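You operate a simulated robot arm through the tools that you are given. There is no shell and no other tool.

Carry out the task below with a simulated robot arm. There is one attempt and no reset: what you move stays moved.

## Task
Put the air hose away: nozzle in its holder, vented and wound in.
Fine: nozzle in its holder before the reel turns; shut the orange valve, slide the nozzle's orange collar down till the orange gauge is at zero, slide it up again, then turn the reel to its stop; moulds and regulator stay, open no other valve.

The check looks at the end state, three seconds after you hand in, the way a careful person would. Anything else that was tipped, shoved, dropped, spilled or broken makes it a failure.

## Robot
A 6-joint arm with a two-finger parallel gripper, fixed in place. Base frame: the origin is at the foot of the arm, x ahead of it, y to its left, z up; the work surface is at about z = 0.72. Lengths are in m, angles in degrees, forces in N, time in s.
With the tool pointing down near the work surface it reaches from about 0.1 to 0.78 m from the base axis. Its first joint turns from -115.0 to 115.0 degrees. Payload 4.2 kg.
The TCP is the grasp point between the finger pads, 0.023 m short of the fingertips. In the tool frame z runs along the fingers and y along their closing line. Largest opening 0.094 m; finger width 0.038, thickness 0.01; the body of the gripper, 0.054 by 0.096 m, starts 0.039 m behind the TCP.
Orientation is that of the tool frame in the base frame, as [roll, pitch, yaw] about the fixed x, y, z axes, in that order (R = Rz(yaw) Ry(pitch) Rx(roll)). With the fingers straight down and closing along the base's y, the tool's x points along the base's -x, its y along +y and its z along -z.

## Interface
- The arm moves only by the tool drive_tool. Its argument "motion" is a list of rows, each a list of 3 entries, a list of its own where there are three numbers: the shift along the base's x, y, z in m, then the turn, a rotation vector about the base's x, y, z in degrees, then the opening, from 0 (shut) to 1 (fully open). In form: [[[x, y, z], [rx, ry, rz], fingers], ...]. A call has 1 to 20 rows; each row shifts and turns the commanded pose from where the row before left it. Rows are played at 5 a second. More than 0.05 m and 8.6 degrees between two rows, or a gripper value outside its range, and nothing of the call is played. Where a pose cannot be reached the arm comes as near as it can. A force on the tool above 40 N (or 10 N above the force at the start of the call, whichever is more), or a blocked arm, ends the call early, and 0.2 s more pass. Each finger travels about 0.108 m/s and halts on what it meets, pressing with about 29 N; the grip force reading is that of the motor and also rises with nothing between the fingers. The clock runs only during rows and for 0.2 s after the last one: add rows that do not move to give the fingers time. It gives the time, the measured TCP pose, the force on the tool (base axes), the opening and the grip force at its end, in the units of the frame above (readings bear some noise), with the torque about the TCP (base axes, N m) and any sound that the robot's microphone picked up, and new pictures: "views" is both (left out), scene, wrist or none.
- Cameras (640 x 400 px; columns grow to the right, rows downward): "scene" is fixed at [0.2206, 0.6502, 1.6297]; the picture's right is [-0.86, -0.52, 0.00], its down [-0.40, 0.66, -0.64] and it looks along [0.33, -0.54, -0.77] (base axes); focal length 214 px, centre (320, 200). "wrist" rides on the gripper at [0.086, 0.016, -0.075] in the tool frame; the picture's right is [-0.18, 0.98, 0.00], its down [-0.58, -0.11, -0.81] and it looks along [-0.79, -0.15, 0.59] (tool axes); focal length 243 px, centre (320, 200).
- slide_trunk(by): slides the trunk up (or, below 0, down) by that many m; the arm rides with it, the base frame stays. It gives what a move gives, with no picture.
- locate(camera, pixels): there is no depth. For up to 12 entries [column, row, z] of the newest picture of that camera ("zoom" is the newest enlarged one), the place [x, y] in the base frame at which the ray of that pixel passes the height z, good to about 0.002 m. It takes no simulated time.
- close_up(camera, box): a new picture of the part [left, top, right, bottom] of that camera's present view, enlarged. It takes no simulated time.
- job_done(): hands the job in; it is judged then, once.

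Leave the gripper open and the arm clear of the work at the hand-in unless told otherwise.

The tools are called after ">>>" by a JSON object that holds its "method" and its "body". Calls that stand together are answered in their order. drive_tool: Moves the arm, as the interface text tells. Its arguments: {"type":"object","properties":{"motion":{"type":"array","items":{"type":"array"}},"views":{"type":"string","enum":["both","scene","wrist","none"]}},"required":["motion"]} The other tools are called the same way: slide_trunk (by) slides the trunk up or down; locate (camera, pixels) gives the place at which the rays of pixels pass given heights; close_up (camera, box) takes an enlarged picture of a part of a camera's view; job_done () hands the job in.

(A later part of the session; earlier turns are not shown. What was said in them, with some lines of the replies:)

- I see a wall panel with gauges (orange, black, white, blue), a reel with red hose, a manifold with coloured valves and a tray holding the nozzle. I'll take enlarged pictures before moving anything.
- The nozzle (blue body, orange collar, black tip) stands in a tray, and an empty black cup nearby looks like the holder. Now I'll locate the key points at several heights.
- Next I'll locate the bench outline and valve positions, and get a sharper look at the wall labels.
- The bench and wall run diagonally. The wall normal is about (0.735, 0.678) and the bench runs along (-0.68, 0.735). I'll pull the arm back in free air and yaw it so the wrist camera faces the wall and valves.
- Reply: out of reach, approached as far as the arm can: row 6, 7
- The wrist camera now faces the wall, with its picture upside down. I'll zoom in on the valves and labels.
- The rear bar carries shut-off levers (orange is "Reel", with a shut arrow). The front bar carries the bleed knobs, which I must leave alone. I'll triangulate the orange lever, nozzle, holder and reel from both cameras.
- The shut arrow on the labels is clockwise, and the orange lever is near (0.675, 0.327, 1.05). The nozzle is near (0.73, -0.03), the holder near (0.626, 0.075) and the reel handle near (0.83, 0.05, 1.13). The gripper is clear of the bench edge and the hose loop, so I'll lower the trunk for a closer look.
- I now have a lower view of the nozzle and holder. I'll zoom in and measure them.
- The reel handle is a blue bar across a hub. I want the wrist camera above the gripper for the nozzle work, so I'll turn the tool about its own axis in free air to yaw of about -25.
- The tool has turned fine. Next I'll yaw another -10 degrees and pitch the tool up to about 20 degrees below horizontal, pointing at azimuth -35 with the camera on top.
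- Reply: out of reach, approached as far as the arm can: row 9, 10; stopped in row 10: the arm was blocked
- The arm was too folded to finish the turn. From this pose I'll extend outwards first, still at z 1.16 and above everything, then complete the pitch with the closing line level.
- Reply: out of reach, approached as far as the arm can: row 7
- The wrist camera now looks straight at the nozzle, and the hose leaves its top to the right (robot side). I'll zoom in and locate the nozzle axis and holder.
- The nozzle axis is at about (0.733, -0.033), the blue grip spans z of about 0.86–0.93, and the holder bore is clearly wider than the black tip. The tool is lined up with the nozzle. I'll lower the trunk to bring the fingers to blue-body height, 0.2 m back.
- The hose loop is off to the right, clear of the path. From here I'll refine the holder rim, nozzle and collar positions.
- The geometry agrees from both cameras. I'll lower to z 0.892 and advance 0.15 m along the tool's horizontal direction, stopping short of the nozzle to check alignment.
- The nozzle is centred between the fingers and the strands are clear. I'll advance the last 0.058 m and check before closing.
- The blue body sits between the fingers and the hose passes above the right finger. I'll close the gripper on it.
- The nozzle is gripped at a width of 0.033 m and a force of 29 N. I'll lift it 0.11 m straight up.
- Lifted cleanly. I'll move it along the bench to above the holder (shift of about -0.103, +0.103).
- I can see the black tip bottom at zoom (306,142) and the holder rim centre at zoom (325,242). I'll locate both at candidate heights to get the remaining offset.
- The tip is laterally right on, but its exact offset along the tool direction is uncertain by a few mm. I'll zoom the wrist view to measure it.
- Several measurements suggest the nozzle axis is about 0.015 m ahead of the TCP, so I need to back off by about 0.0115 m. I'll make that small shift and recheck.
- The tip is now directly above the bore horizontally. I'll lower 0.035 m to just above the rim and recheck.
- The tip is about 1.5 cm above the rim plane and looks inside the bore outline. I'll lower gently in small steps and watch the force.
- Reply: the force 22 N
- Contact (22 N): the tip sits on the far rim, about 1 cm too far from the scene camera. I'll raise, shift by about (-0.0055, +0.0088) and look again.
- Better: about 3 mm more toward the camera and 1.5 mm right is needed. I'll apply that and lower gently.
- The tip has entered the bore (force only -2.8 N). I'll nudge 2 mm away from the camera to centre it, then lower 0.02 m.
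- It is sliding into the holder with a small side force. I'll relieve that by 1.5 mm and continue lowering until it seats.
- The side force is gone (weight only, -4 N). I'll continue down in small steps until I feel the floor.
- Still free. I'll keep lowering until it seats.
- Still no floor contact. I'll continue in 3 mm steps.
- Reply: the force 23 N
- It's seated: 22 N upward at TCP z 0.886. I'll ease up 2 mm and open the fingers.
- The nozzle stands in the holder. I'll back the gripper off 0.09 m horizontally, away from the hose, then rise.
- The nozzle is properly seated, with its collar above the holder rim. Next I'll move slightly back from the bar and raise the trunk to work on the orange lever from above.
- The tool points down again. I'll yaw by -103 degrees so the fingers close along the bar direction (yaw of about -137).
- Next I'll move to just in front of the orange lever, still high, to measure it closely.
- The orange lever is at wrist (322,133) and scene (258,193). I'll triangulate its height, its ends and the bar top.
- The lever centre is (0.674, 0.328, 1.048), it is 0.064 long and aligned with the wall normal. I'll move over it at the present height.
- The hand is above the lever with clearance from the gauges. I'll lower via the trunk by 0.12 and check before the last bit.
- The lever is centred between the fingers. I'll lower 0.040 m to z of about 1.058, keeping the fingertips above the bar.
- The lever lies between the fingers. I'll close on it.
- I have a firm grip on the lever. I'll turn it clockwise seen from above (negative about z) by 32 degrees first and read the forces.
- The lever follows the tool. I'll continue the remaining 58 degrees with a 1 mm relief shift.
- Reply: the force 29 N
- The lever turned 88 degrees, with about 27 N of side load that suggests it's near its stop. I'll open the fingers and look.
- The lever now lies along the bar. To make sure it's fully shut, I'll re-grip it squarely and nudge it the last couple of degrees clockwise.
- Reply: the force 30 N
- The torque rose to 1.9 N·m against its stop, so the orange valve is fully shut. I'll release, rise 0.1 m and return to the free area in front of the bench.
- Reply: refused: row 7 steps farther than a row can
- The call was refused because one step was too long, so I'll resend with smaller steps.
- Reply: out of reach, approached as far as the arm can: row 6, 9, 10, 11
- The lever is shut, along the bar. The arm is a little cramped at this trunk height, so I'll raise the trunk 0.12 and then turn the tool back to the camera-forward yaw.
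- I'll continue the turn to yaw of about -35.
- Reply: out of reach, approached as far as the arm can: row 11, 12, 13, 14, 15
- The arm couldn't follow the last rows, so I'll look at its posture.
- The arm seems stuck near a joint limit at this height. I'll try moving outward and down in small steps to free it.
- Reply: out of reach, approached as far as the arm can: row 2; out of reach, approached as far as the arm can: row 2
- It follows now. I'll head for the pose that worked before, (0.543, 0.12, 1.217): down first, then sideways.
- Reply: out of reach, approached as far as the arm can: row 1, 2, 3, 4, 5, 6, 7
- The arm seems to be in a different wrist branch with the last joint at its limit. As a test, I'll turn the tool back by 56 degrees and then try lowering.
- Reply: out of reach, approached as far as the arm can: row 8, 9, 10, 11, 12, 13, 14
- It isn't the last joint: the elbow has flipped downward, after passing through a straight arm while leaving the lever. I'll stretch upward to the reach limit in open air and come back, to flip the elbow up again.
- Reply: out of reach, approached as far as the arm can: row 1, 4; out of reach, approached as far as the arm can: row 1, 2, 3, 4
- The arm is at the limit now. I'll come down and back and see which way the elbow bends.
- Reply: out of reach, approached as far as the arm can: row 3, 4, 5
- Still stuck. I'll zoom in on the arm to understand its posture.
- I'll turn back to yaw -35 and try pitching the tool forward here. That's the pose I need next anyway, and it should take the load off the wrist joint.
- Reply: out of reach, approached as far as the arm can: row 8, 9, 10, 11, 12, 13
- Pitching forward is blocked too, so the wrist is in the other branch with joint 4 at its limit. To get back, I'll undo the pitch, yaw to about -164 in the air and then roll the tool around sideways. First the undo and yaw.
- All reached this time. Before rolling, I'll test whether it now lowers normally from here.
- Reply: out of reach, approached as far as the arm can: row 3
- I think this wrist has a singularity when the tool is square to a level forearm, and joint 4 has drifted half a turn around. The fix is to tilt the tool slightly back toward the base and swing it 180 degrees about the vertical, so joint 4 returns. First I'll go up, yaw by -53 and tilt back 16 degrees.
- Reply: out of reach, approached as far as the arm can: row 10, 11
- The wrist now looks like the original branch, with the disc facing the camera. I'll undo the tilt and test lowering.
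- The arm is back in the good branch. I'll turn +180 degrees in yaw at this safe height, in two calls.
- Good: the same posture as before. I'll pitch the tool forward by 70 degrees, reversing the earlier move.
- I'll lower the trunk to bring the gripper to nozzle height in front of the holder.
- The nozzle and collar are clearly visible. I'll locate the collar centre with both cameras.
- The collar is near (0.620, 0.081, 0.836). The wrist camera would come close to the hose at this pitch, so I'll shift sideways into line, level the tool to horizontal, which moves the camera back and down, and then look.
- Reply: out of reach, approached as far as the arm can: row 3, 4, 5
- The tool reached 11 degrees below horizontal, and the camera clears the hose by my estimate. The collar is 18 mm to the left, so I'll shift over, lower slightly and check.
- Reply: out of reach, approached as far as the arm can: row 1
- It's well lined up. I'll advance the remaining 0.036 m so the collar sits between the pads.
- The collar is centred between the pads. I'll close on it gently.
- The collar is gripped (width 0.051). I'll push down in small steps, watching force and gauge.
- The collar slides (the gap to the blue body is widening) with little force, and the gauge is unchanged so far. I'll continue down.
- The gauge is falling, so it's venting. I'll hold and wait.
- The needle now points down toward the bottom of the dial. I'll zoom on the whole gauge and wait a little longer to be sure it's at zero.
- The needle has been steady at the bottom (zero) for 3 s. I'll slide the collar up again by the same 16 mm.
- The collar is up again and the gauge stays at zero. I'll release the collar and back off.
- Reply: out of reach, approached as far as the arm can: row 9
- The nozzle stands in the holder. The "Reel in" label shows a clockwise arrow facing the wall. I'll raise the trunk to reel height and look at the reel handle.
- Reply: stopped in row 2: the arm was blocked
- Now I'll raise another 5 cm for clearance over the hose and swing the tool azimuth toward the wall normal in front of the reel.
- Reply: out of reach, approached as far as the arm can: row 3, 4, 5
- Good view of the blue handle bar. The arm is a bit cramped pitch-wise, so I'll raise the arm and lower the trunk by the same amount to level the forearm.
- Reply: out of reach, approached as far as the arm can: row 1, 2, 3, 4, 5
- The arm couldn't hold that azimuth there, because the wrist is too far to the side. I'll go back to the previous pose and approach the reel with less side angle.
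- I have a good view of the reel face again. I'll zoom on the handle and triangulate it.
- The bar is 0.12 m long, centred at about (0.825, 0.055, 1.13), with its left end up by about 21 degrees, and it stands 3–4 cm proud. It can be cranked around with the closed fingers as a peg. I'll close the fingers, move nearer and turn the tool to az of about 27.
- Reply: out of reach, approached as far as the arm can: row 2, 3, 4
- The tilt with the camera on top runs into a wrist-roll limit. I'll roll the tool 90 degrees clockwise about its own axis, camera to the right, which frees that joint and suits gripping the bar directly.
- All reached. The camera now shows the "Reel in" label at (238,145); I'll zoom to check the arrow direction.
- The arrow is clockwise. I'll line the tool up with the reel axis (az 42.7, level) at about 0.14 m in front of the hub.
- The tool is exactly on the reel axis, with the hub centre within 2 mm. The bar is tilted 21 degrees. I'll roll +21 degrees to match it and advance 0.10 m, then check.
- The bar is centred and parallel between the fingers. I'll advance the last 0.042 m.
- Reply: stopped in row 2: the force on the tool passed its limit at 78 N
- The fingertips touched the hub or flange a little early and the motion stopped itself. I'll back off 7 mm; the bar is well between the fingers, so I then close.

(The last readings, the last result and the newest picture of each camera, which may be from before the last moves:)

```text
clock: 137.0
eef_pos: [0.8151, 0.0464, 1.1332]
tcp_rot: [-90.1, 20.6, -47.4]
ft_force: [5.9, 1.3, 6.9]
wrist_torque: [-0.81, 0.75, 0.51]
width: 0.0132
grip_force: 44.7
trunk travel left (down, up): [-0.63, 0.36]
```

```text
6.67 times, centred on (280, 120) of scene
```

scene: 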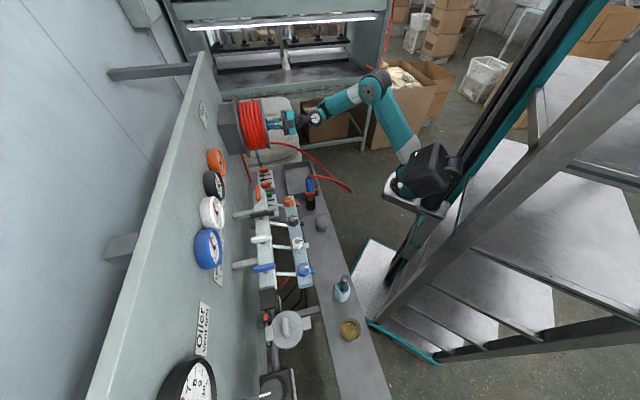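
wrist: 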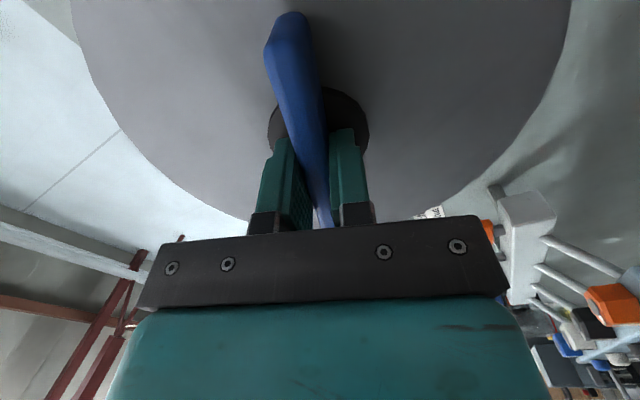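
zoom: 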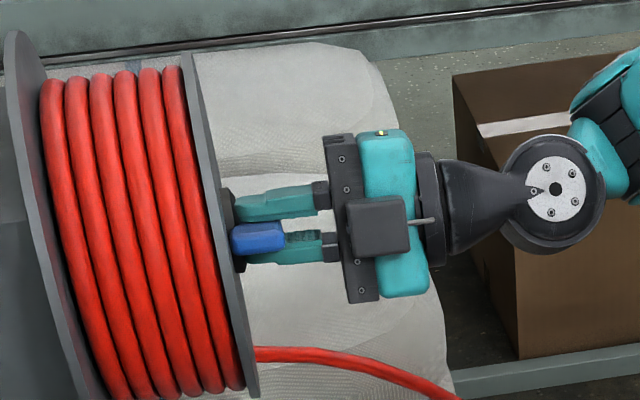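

I have a firm grip on the bar. I'll turn clockwise (positive about the wall normal) by 24 degrees first and check.

>>> {"method": "drive_tool", "body": {"motion": [[[0, 0, 0], [5.88, 5.42, 0], 0.1], [[0, 0, 0], [5.88, 5.42, 0], 0.1], [[0, 0, 0], [5.88, 5.42, 0], 0.1], [[0, 0, 0], [0, 0, 0], 0.1]]}}

>>> {"method": "close_up", "body": {"camera": "scene", "box": [232, 90, 376, 200]}}

```text
clock: 138.0
eef_pos: [0.8146, 0.0457, 1.1337]
tcp_rot: [-89.7, 44.5, -47.2]
ft_force: [28.4, -0.1, 26.9]
wrist_torque: [-1.13, 0.89, -0.1]
width: 0.0136
grip_force: 44.7
trunk travel left (down, up): [-0.63, 0.36]
```

scene: 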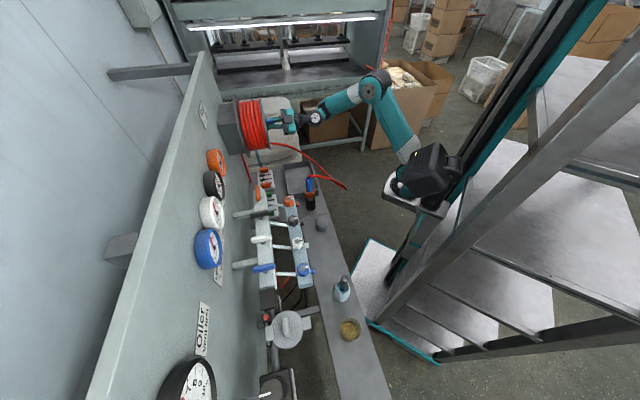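
wrist: 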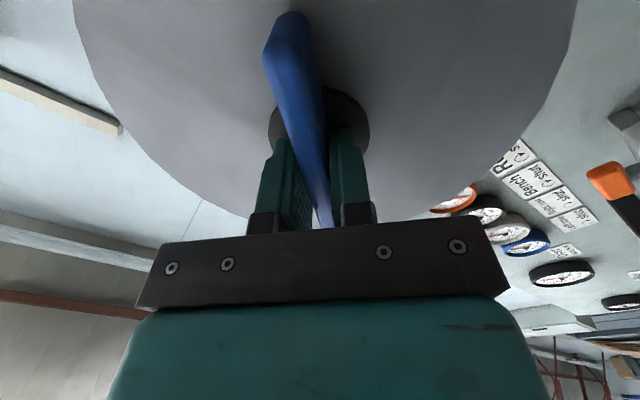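

```text
3.64 times, centred on (304, 145) of scene
```

zoom: 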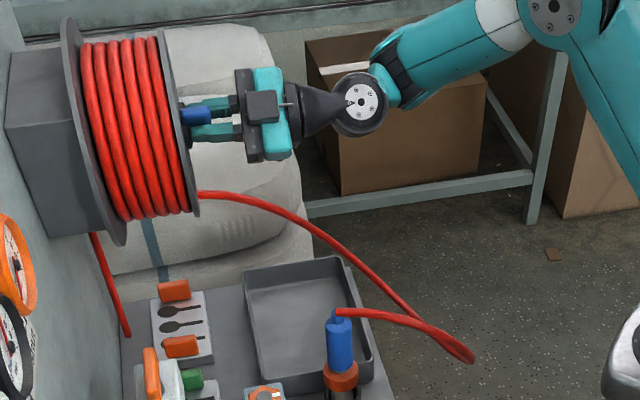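

The reel turns and the hose loop is shortening. There's about 39 N of side load from a small axis offset, so I'll relieve that with a small shift.

>>> {"method": "drive_tool", "body": {"motion": [[[0.0015, -0.0003, 0.0015], [0, 0, 0], 0.1], [[0, 0, 0], [0, 0, 0], 0.1]], "views": "none"}}

```text
clock: 138.6
eef_pos: [0.8158, 0.0449, 1.1342]
tcp_rot: [-89.9, 44.7, -47.1]
ft_force: [10.8, -9.4, 20.9]
wrist_torque: [0.19, -0.19, 1.71]
width: 0.0134
grip_force: 45.1
trunk travel left (down, up): [-0.63, 0.36]
```

>>> {"method": "drive_tool", "body": {"motion": [[[0.0008, -0.0009, 0.002], [0, 0, 0], 0.1], [[0, 0, 0], [0, 0, 0], 0.1]], "views": "none"}}

```text
clock: 139.2
eef_pos: [0.8158, 0.0446, 1.1334]
tcp_rot: [-90.3, 44.8, -47.4]
ft_force: [-5.6, -7.8, 6.1]
wrist_torque: [0.22, -0.15, 1.99]
width: 0.0135
grip_force: 44.1
trunk travel left (down, up): [-0.63, 0.36]
```

Load is down to about 11 N. The hub axis lies about 8.5 mm along the bar from my TCP, so I'll turn about that axis from now on. Next 32 degrees.

>>> {"method": "drive_tool", "body": {"motion": [[[0.0006, -0.00066, 0.00078], [5.88, 5.42, 0], 0.1], [[0.00068, -0.00074, 0.00065], [5.88, 5.42, 0], 0.1], [[0.00073, -0.0008, 0.0005], [5.88, 5.42, 0], 0.1], [[0.00077, -0.00084, 0.00035], [5.88, 5.42, 0], 0.1], [[0, 0, 0], [0, 0, 0], 0.1]]}}

>>> {"method": "close_up", "body": {"camera": "scene", "box": [232, 90, 376, 200]}}

```text
clock: 140.4
eef_pos: [0.8194, 0.0443, 1.1361]
tcp_rot: [-91.3, 76.8, -47.9]
ft_force: [-31.0, 0.8, -17.9]
wrist_torque: [-0.19, 0.4, 1.45]
width: 0.0137
grip_force: 45.0
trunk travel left (down, up): [-0.63, 0.36]
```

scene: 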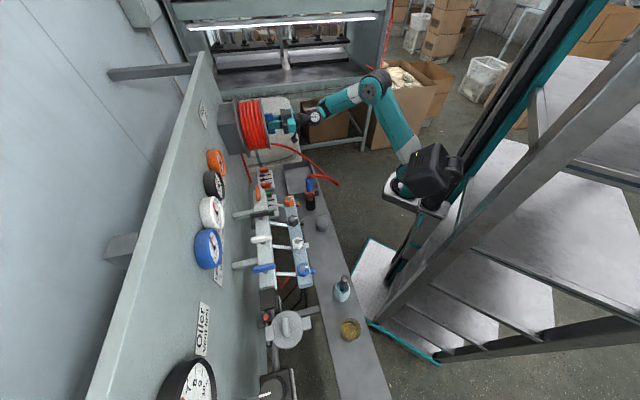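
wrist: 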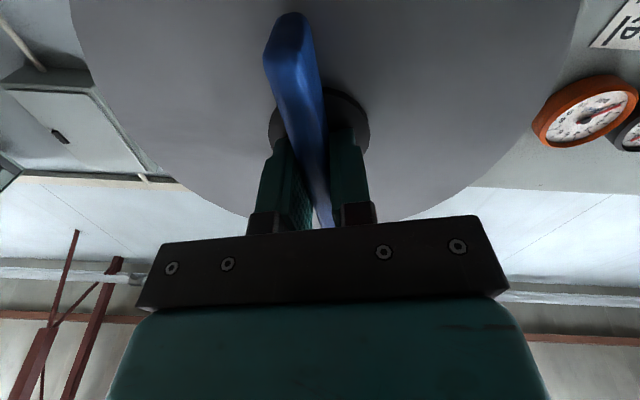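

```text
3.64 times, centred on (304, 145) of scene
```

zoom: 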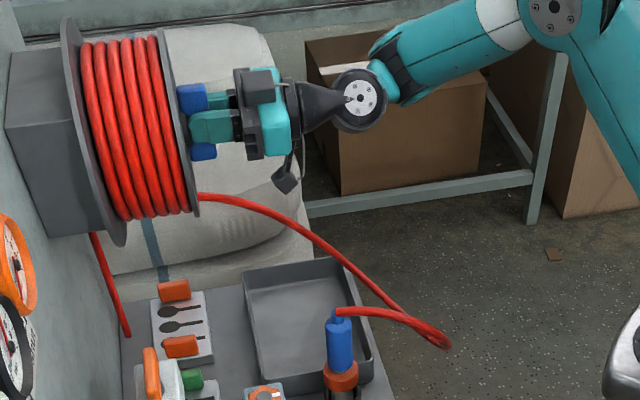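

The camera has swung to the bottom and is clear of the hose. I over-corrected a little (36 N), so I'll relieve.

>>> {"method": "drive_tool", "body": {"motion": [[[-0.002, -0.0002, -0.001], [0, 0, 0], 0.1], [[0, 0, 0], [0, 0, 0], 0.1]], "views": "none"}}

```text
clock: 141.0
eef_pos: [0.819, 0.0436, 1.1353]
tcp_rot: [-91.0, 76.5, -47.9]
ft_force: [-3.5, 16.3, -15.7]
wrist_torque: [-0.91, 0.97, 1.12]
width: 0.0135
grip_force: 45.2
trunk travel left (down, up): [-0.63, 0.36]
```

>>> {"method": "drive_tool", "body": {"motion": [[[-0.0009, 0.0008, -0.0015], [0, 0, 0], 0.1], [[0.0003, -0.0003, 0.0001], [5.88, 5.42, 0], 0.1], [[0.0003, -0.0003, 0], [5.88, 5.42, 0], 0.1], [[0.0003, -0.0003, -0.0001], [5.88, 5.42, 0], 0.1], [[0, 0, 0], [0, 0, 0], 0.1]], "views": "none"}}

>>> {"method": "close_up", "body": {"camera": "scene", "box": [232, 90, 376, 200]}}

```text
clock: 142.2
eef_pos: [0.82, 0.042, 1.1347]
tcp_rot: [89.0, 79.4, 131.7]
ft_force: [15.0, 8.4, 1.8]
wrist_torque: [-0.46, 0.57, 1.38]
width: 0.0138
grip_force: 45.0
trunk travel left (down, up): [-0.63, 0.36]
```

```text
3.64 times, centred on (304, 145) of scene
```

zoom: 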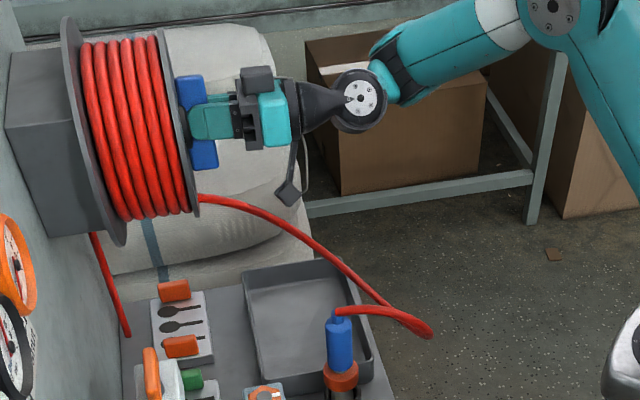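

The load is low now (17 N), and the hose keeps winding in. I'll continue another 32 degrees.

>>> {"method": "drive_tool", "body": {"motion": [[[0.0003, -0.0004, -0.0001], [5.88, 5.42, 0], 0.1], [[0.0003, -0.0004, -0.0002], [5.88, 5.42, 0], 0.1], [[0.0003, -0.0003, -0.0003], [5.88, 5.42, 0], 0.1], [[0.0002, -0.0003, -0.0003], [5.88, 5.42, 0], 0.1], [[0, 0, 0], [0, 0, 0], 0.1]], "views": "none"}}

>>> {"method": "close_up", "body": {"camera": "scene", "box": [232, 90, 376, 200]}}

```text
clock: 143.4
eef_pos: [0.8205, 0.0386, 1.134]
tcp_rot: [89.6, 47.3, 132.3]
ft_force: [28.6, -2.8, 9.0]
wrist_torque: [0.52, -0.55, 0.79]
width: 0.0134
grip_force: 44.8
trunk travel left (down, up): [-0.63, 0.36]
```

```text
3.64 times, centred on (304, 145) of scene
```

zoom: 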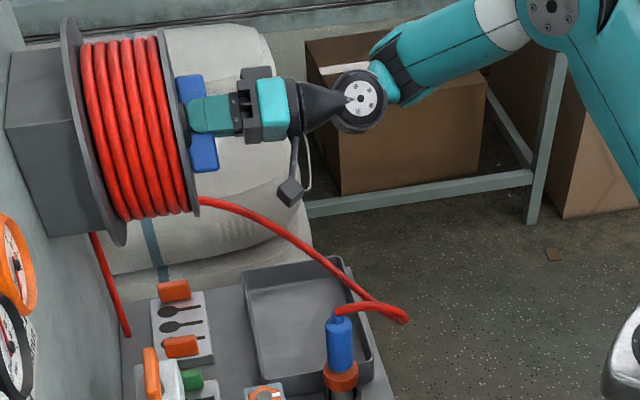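

>>> {"method": "drive_tool", "body": {"motion": [[[0.0018, 0.0002, 0.0006], [0, 0, 0], 0.1], [[0.0002, -0.0003, -0.0003], [5.88, 5.42, 0], 0.1], [[0.0002, -0.0002, -0.0004], [5.88, 5.42, 0], 0.1], [[0.0002, -0.0002, -0.0004], [5.88, 5.42, 0], 0.1], [[0, 0, 0], [0, 0, 0], 0.1]], "views": "none"}}

>>> {"method": "close_up", "body": {"camera": "scene", "box": [232, 90, 376, 200]}}

```text
clock: 144.6
eef_pos: [0.8221, 0.0383, 1.133]
tcp_rot: [89.9, 23.1, 132.6]
ft_force: [1.6, -16.9, -4.3]
wrist_torque: [0.53, -0.47, 1.06]
width: 0.0131
grip_force: 44.6
trunk travel left (down, up): [-0.63, 0.36]
```

```text
3.64 times, centred on (304, 145) of scene
```

zoom: 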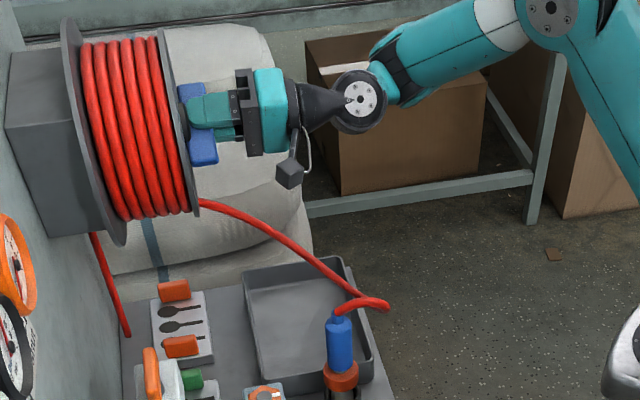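

The loop is getting small. I'll continue in 24-degree steps, watching the nozzle.

>>> {"method": "drive_tool", "body": {"motion": [[[0.0002, -0.0006, -0.0004], [5.88, 5.42, 0], 0.1], [[0.0001, -0.0002, -0.0005], [5.88, 5.42, 0], 0.1], [[0.0, 0.0, -0.0005], [5.88, 5.42, 0], 0.1], [[0, 0, 0], [0, 0, 0], 0.1]], "views": "none"}}

>>> {"method": "close_up", "body": {"camera": "scene", "box": [232, 90, 376, 200]}}

```text
clock: 145.6
eef_pos: [0.822, 0.0389, 1.1296]
tcp_rot: [90.1, -1.0, 132.5]
ft_force: [-7.2, -14.9, -20.1]
wrist_torque: [-0.18, 0.08, 0.22]
width: 0.0129
grip_force: 45.0
trunk travel left (down, up): [-0.63, 0.36]
```

```text
3.64 times, centred on (304, 145) of scene
```

zoom: 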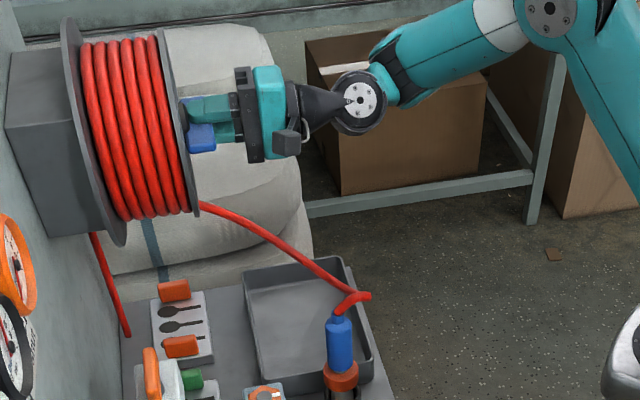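

Nearly straight now; the stop should be close. I'll relieve a bit and proceed in 16-degree steps, watching the torque.

>>> {"method": "drive_tool", "body": {"motion": [[[-0.0007, -0.0006, -0.0014], [0, 0, 0], 0.1], [[0.0, 0.0, -0.0005], [5.88, 5.42, 0], 0.1], [[0.0, 0.0, -0.0005], [5.88, 5.42, 0], 0.1], [[0, 0, 0], [0, 0, 0], 0.1]], "views": "none"}}

>>> {"method": "close_up", "body": {"camera": "scene", "box": [232, 90, 376, 200]}}

```text
clock: 146.6
eef_pos: [0.8222, 0.0385, 1.128]
tcp_rot: [90.0, -16.7, 132.6]
ft_force: [0.9, -7.3, -16.8]
wrist_torque: [-1.11, 1.07, -0.51]
width: 0.0127
grip_force: 45.4
trunk travel left (down, up): [-0.63, 0.36]
```

```text
3.64 times, centred on (304, 145) of scene
```

zoom: 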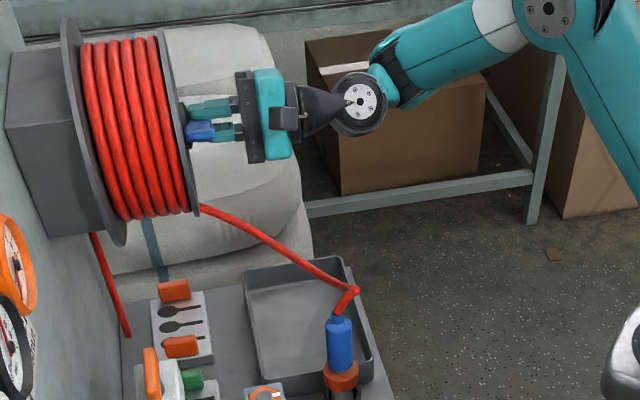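

>>> {"method": "drive_tool", "body": {"motion": [[[0, -0.0003, -0.0015], [0, 0, 0], 0.1], [[-0.0001, 0.0001, -0.0006], [5.88, 5.42, 0], 0.1], [[-0.0001, 0.0001, -0.0006], [5.88, 5.42, 0], 0.1], [[0, 0, 0], [0, 0, 0], 0.1]], "views": "none"}}

>>> {"method": "close_up", "body": {"camera": "scene", "box": [232, 90, 376, 200]}}

```text
clock: 147.6
eef_pos: [0.8215, 0.039, 1.1269]
tcp_rot: [89.8, -32.8, 132.6]
ft_force: [4.5, -1.1, -7.3]
wrist_torque: [-1.26, 1.25, -0.3]
width: 0.0133
grip_force: 44.1
trunk travel left (down, up): [-0.63, 0.36]
```

```text
3.64 times, centred on (304, 145) of scene
```

zoom: 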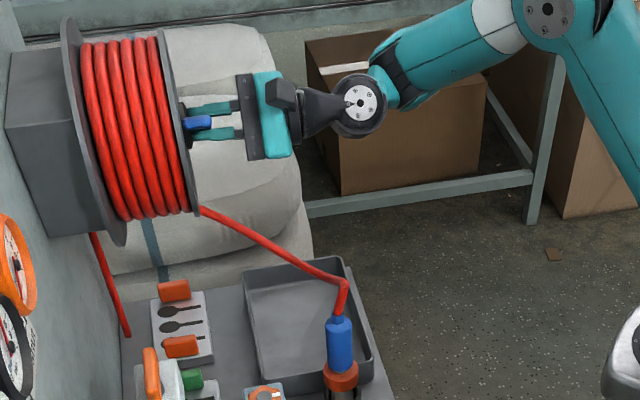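

>>> {"method": "drive_tool", "body": {"motion": [[[-0.0002, 0.0002, -0.0007], [5.88, 5.42, 0], 0.1], [[-0.0002, 0.0002, -0.0005], [5.88, 5.42, 0], 0.1], [[0, 0, 0], [0, 0, 0], 0.1]], "views": "none"}}

>>> {"method": "close_up", "body": {"camera": "scene", "box": [232, 90, 376, 200]}}

```text
clock: 148.4
eef_pos: [0.8203, 0.0391, 1.1267]
tcp_rot: [89.8, -48.8, 132.6]
ft_force: [3.0, 2.4, -3.8]
wrist_torque: [-1.02, 1.04, 0.38]
width: 0.0136
grip_force: 44.6
trunk travel left (down, up): [-0.63, 0.36]
```

```text
3.64 times, centred on (304, 145) of scene
```

zoom: 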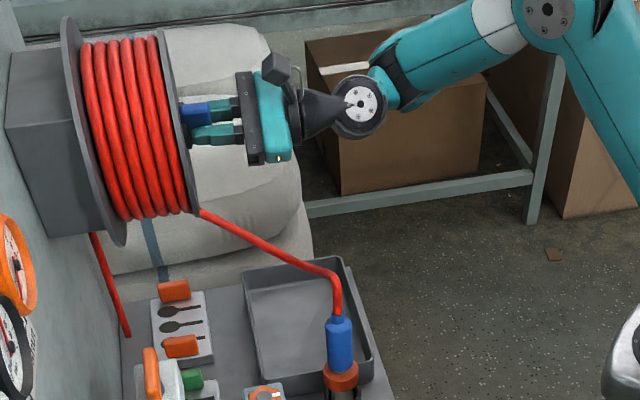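

The nozzle is still upright in its holder and the forces are small. I'll continue.

>>> {"method": "drive_tool", "body": {"motion": [[[-0.0003, 0.0003, -0.0004], [5.88, 5.42, 0], 0.1], [[-0.0003, 0.0003, -0.0003], [5.88, 5.42, 0], 0.1], [[0, 0, 0], [0, 0, 0], 0.1]], "views": "none"}}

>>> {"method": "close_up", "body": {"camera": "scene", "box": [232, 90, 376, 200]}}

```text
clock: 149.2
eef_pos: [0.821, 0.0399, 1.1257]
tcp_rot: [90.0, -64.6, 132.7]
ft_force: [-3.7, 4.6, -5.3]
wrist_torque: [-0.98, 0.97, 0.81]
width: 0.0138
grip_force: 45.2
trunk travel left (down, up): [-0.63, 0.36]
```

```text
3.64 times, centred on (304, 145) of scene
```

zoom: 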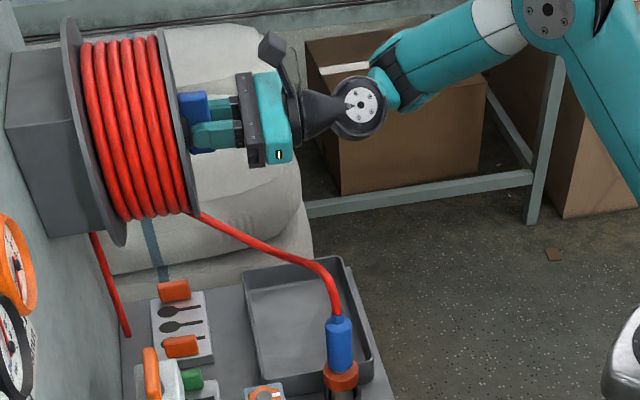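

>>> {"method": "drive_tool", "body": {"motion": [[[-0.0003, 0.0003, -0.0002], [5.88, 5.42, 0], 0.1], [[-0.0003, 0.0004, -0.0001], [5.88, 5.42, 0], 0.1], [[0, 0, 0], [0, 0, 0], 0.1]], "views": "none"}}

>>> {"method": "close_up", "body": {"camera": "scene", "box": [232, 90, 376, 200]}}

```text
clock: 150.0
eef_pos: [0.8189, 0.0411, 1.1244]
tcp_rot: [90.5, -80.7, 132.4]
ft_force: [-10.3, 6.6, -6.2]
wrist_torque: [-0.78, 0.69, 1.23]
width: 0.0136
grip_force: 45.3
trunk travel left (down, up): [-0.63, 0.36]
```

```text
3.64 times, centred on (304, 145) of scene
```

zoom: 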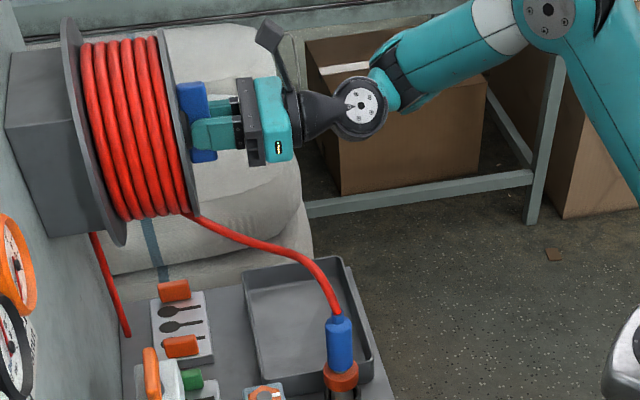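

No stop yet. I'll carry on another 16 degrees.

>>> {"method": "drive_tool", "body": {"motion": [[[-0.0005, 0.0004, -0.0002], [5.88, 5.42, 0], 0.1], [[-0.0004, 0.0004, 0.0], [5.88, 5.42, 0], 0.1], [[0, 0, 0], [0, 0, 0], 0.1]], "views": "none"}}

>>> {"method": "close_up", "body": {"camera": "scene", "box": [232, 90, 376, 200]}}

```text
clock: 150.8
eef_pos: [0.8188, 0.0417, 1.1258]
tcp_rot: [-90.3, -83.5, -47.0]
ft_force: [-10.9, 8.0, -3.5]
wrist_torque: [-2.1, -0.61, 1.31]
width: 0.0179
grip_force: 45.2
trunk travel left (down, up): [-0.63, 0.36]
```

```text
3.64 times, centred on (304, 145) of scene
```

zoom: 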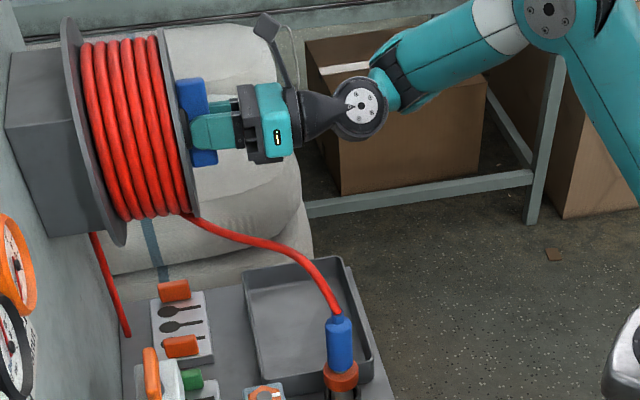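

The resisting torque jumped to about 2 N·m and the bar twisted slightly in the grip, so this looks like the stop. I'll press 3 degrees more to confirm.

>>> {"method": "drive_tool", "body": {"motion": [[[0, 0, 0], [2.2, 2.03, 0], 0.1], [[0, 0, 0], [0, 0, 0], 0.1], [[0, 0, 0], [0, 0, 0], 0.1]], "views": "wrist"}}

>>> {"method": "close_up", "body": {"camera": "scene", "box": [232, 90, 304, 140]}}

```text
clock: 151.6
eef_pos: [0.8184, 0.042, 1.1263]
tcp_rot: [-90.2, -80.6, -47.2]
ft_force: [-6.3, 8.4, -2.6]
wrist_torque: [-1.74, -0.98, 1.36]
width: 0.0202
grip_force: 45.1
trunk travel left (down, up): [-0.63, 0.36]
```

wrist: 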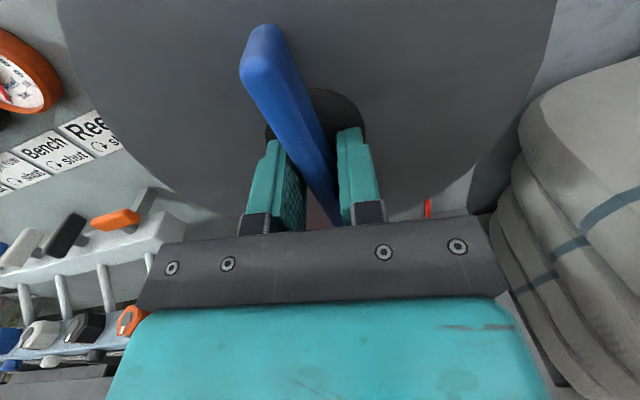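

```text
8.00 times, centred on (268, 115) of scene
```

zoom: 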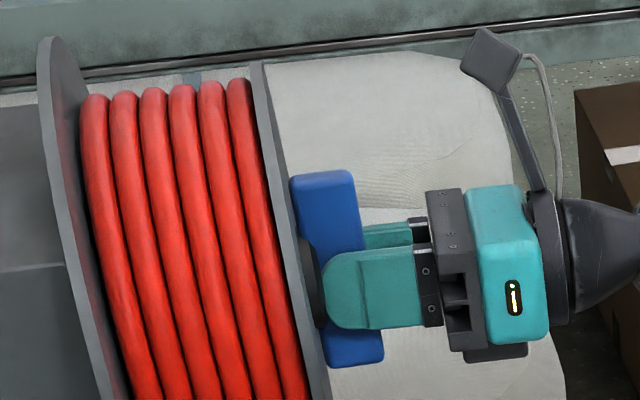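

The bar doesn't move any further; the reel is at its stop. I'll take the twist off, open the fingers and retreat straight back from the wall.

>>> {"method": "drive_tool", "body": {"motion": [[[0, 0, 0], [-4.4, -4.06, 0], 0.1], [[0, 0, 0], [0, 0, 0], 0.4], [[0, 0, 0], [0, 0, 0], 0.65], [[0, 0, 0], [0, 0, 0], 0.65], [[-0.022, -0.0203, 0], [0, 0, 0], 0.65], [[-0.022, -0.0203, 0], [0, 0, 0], 0.65], [[-0.022, -0.0203, 0], [0, 0, 0], 0.65], [[-0.022, -0.0203, 0], [0, 0, 0], 0.65], [[0, 0, 0], [0, 0, 0], 0.65]]}}

>>> {"method": "close_up", "body": {"camera": "scene", "box": [200, 90, 376, 220]}}

```text
clock: 153.6
eef_pos: [0.7297, -0.0405, 1.1245]
tcp_rot: [-90.7, -86.5, -46.7]
ft_force: [0.3, -0.3, -0.3]
wrist_torque: [-0.03, 0.02, 0.01]
width: 0.0611
grip_force: 0.0
trunk travel left (down, up): [-0.63, 0.36]
```

scene: 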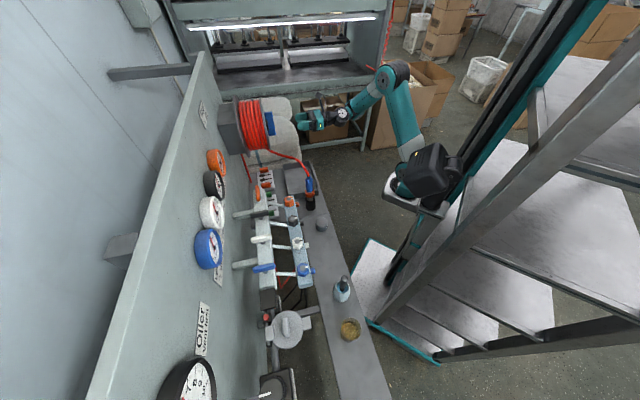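
wrist: 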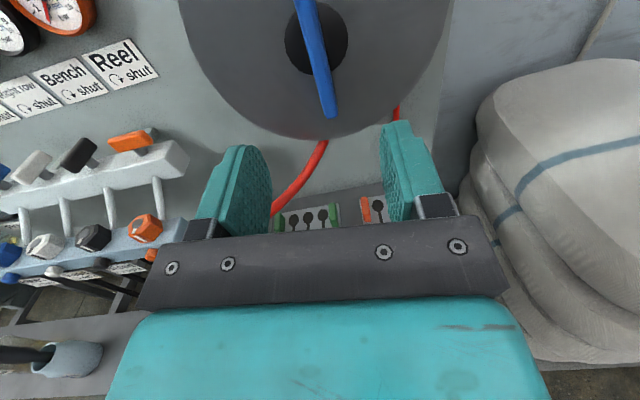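

```text
3.08 times, centred on (288, 155) of scene
```

zoom: 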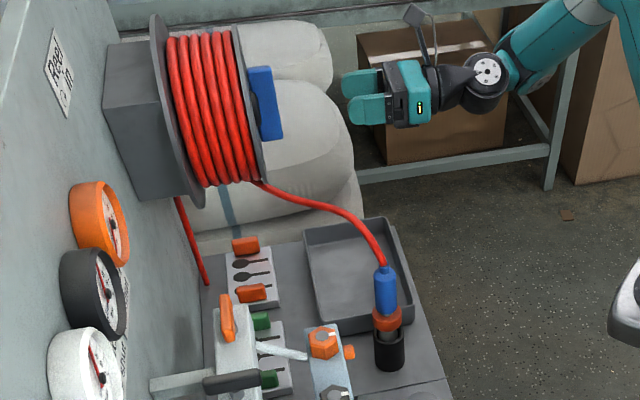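

The reel is wound in. I'll check the nozzle, collar, valve, gauge and moulds once more with close-ups.

>>> {"method": "close_up", "body": {"camera": "scene", "box": [280, 165, 344, 215]}}

>>> {"method": "close_up", "body": {"camera": "scene", "box": [200, 140, 296, 220]}}

>>> {"method": "close_up", "body": {"camera": "wrist", "box": [0, 0, 240, 150]}}

>>> {"method": "close_up", "body": {"camera": "scene", "box": [206, 146, 246, 186]}}

```text
8.00 times, centred on (312, 190) of scene
```

zoom: 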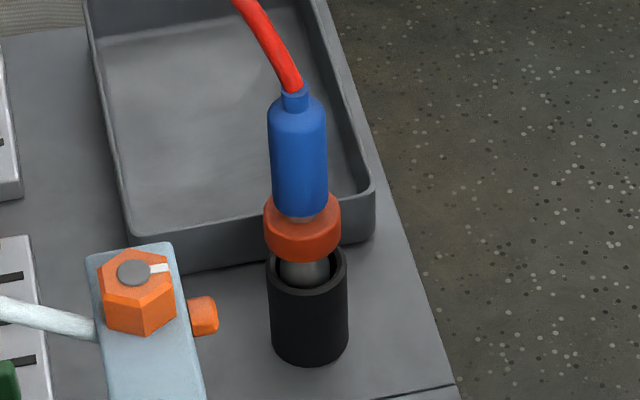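

```text
5.00 times, centred on (248, 180) of scene
```

zoom: 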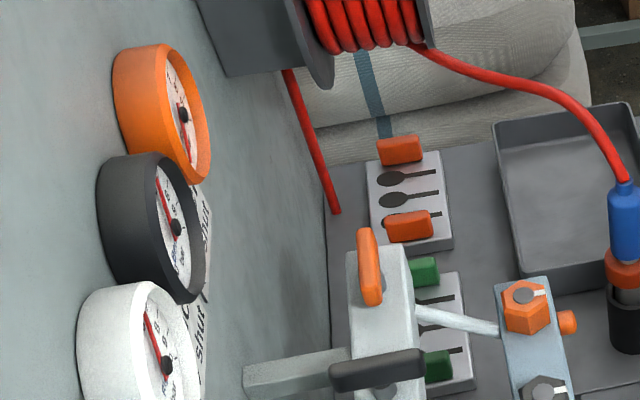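

```text
2.67 times, centred on (120, 75) of wrist
```

zoom: 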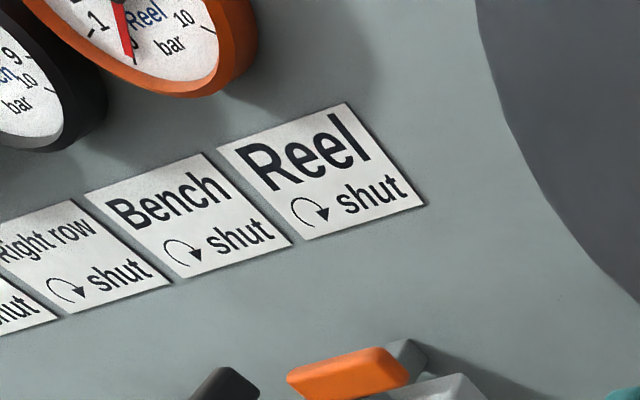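

```text
10.00 times, centred on (226, 166) of scene
```

zoom: 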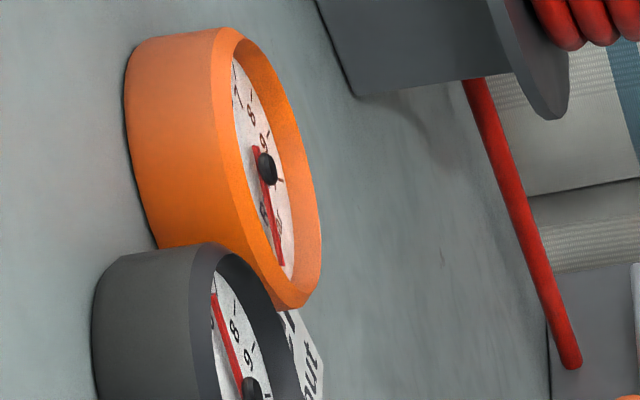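

The gauge needle is on 0, the lever is shut, the collar is up, and the nozzle is upright in the holder. I'll move the arm further back and up, with the gripper open.

>>> {"method": "drive_tool", "body": {"motion": [[[-0.022, -0.0203, 0.01], [0, 0, 0], 0.8], [[-0.022, -0.0203, 0.02], [0, 0, 0], 1], [[0, 0, 0.03], [0, 0, 0], 1], [[0, 0, 0.03], [0, 0, 0], 1], [[0, 0, 0], [0, 0, 0], 1]]}}

>>> {"method": "slide_trunk", "body": {"by": 0.1}}

>>> {"method": "close_up", "body": {"camera": "scene", "box": [200, 90, 376, 220]}}

>>> {"method": "close_up", "body": {"camera": "scene", "box": [190, 220, 400, 351]}}

```text
clock: 154.8
eef_pos: [0.6855, -0.0824, 1.2151]
tcp_rot: [-91.1, -86.4, -46.4]
ft_force: [0.0, -0.5, 0.0]
wrist_torque: [0.03, -0.01, 0.0]
width: 0.094
grip_force: 0.1
trunk travel left (down, up): [-0.63, 0.36]
```

scene: 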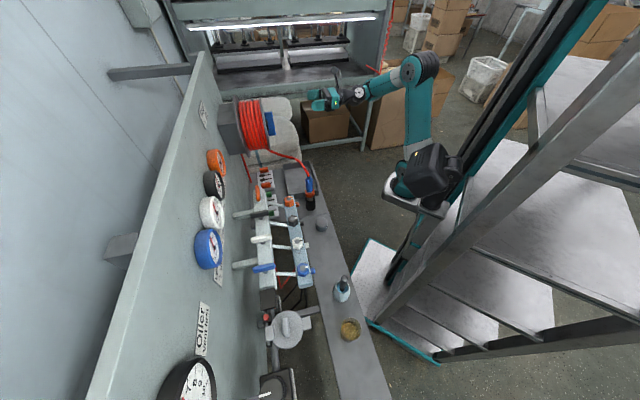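
wrist: 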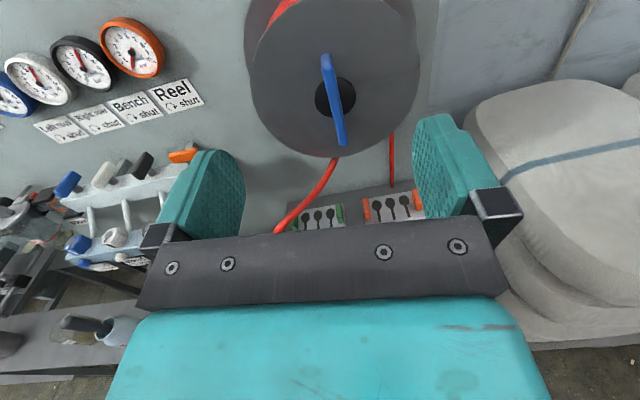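

```text
clock: 156.1
eef_pos: [0.6852, -0.0816, 1.3157]
tcp_rot: [-90.8, -86.4, -46.5]
ft_force: [0.8, -0.1, -0.1]
wrist_torque: [0.0, -0.04, 0.02]
width: 0.0938
grip_force: 0.0
trunk travel left (down, up): [-0.73, 0.26]
```

```text
3.08 times, centred on (288, 155) of scene
```

zoom: 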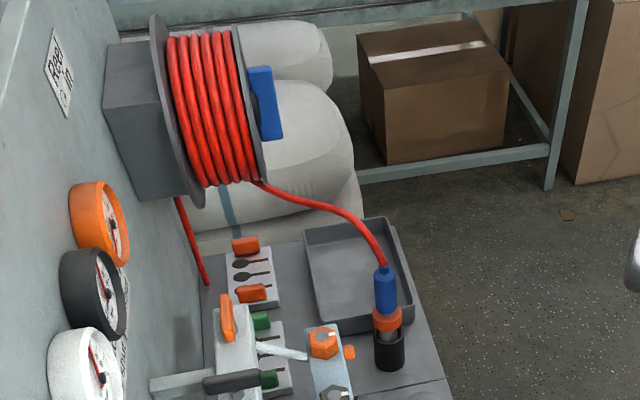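

```text
3.05 times, centred on (295, 286) of scene
```

zoom: 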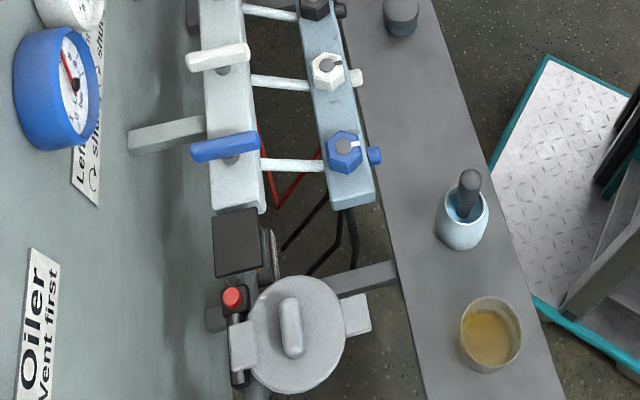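

Everything is in its required state: nozzle in the holder with its collar up, orange valve shut, gauge at zero, reel at its stop. The other valves, moulds and regulator are untouched, and the arm is clear with the gripper open. I'm handing in.

>>> {"method": "job_done", "body": {}}

```text
The job is handed in.
```

I put the air hose away and handed the job in; no verdict has come back yet. I checked these points by camera before handing in:

- **Nozzle:** it stands upright in its holder and was there before the reel turned. Its orange collar is back up.
- **Orange valve:** the lever is turned clockwise onto its stop.
- **Pressure:** I slid the collar down with the valve shut until the orange gauge read zero. The gauge stayed at zero after I slid the collar up again.
- **Reel:** it is wound clockwise to its stop, and the hose is taken in.
- **Everything else:** the moulds, regulator and other valves look unchanged. The arm is clear of the bench with the gripper open.

There were two hard contacts along the way:

- **Fingertips on the reel:** while I lined up on the handle, they hit the reel face at a peak of 78 N before the arm stopped itself.
- **Nozzle tip on the holder:** it touched the rim at about 22 N on the first try at inserting it.

I saw no damage from either.
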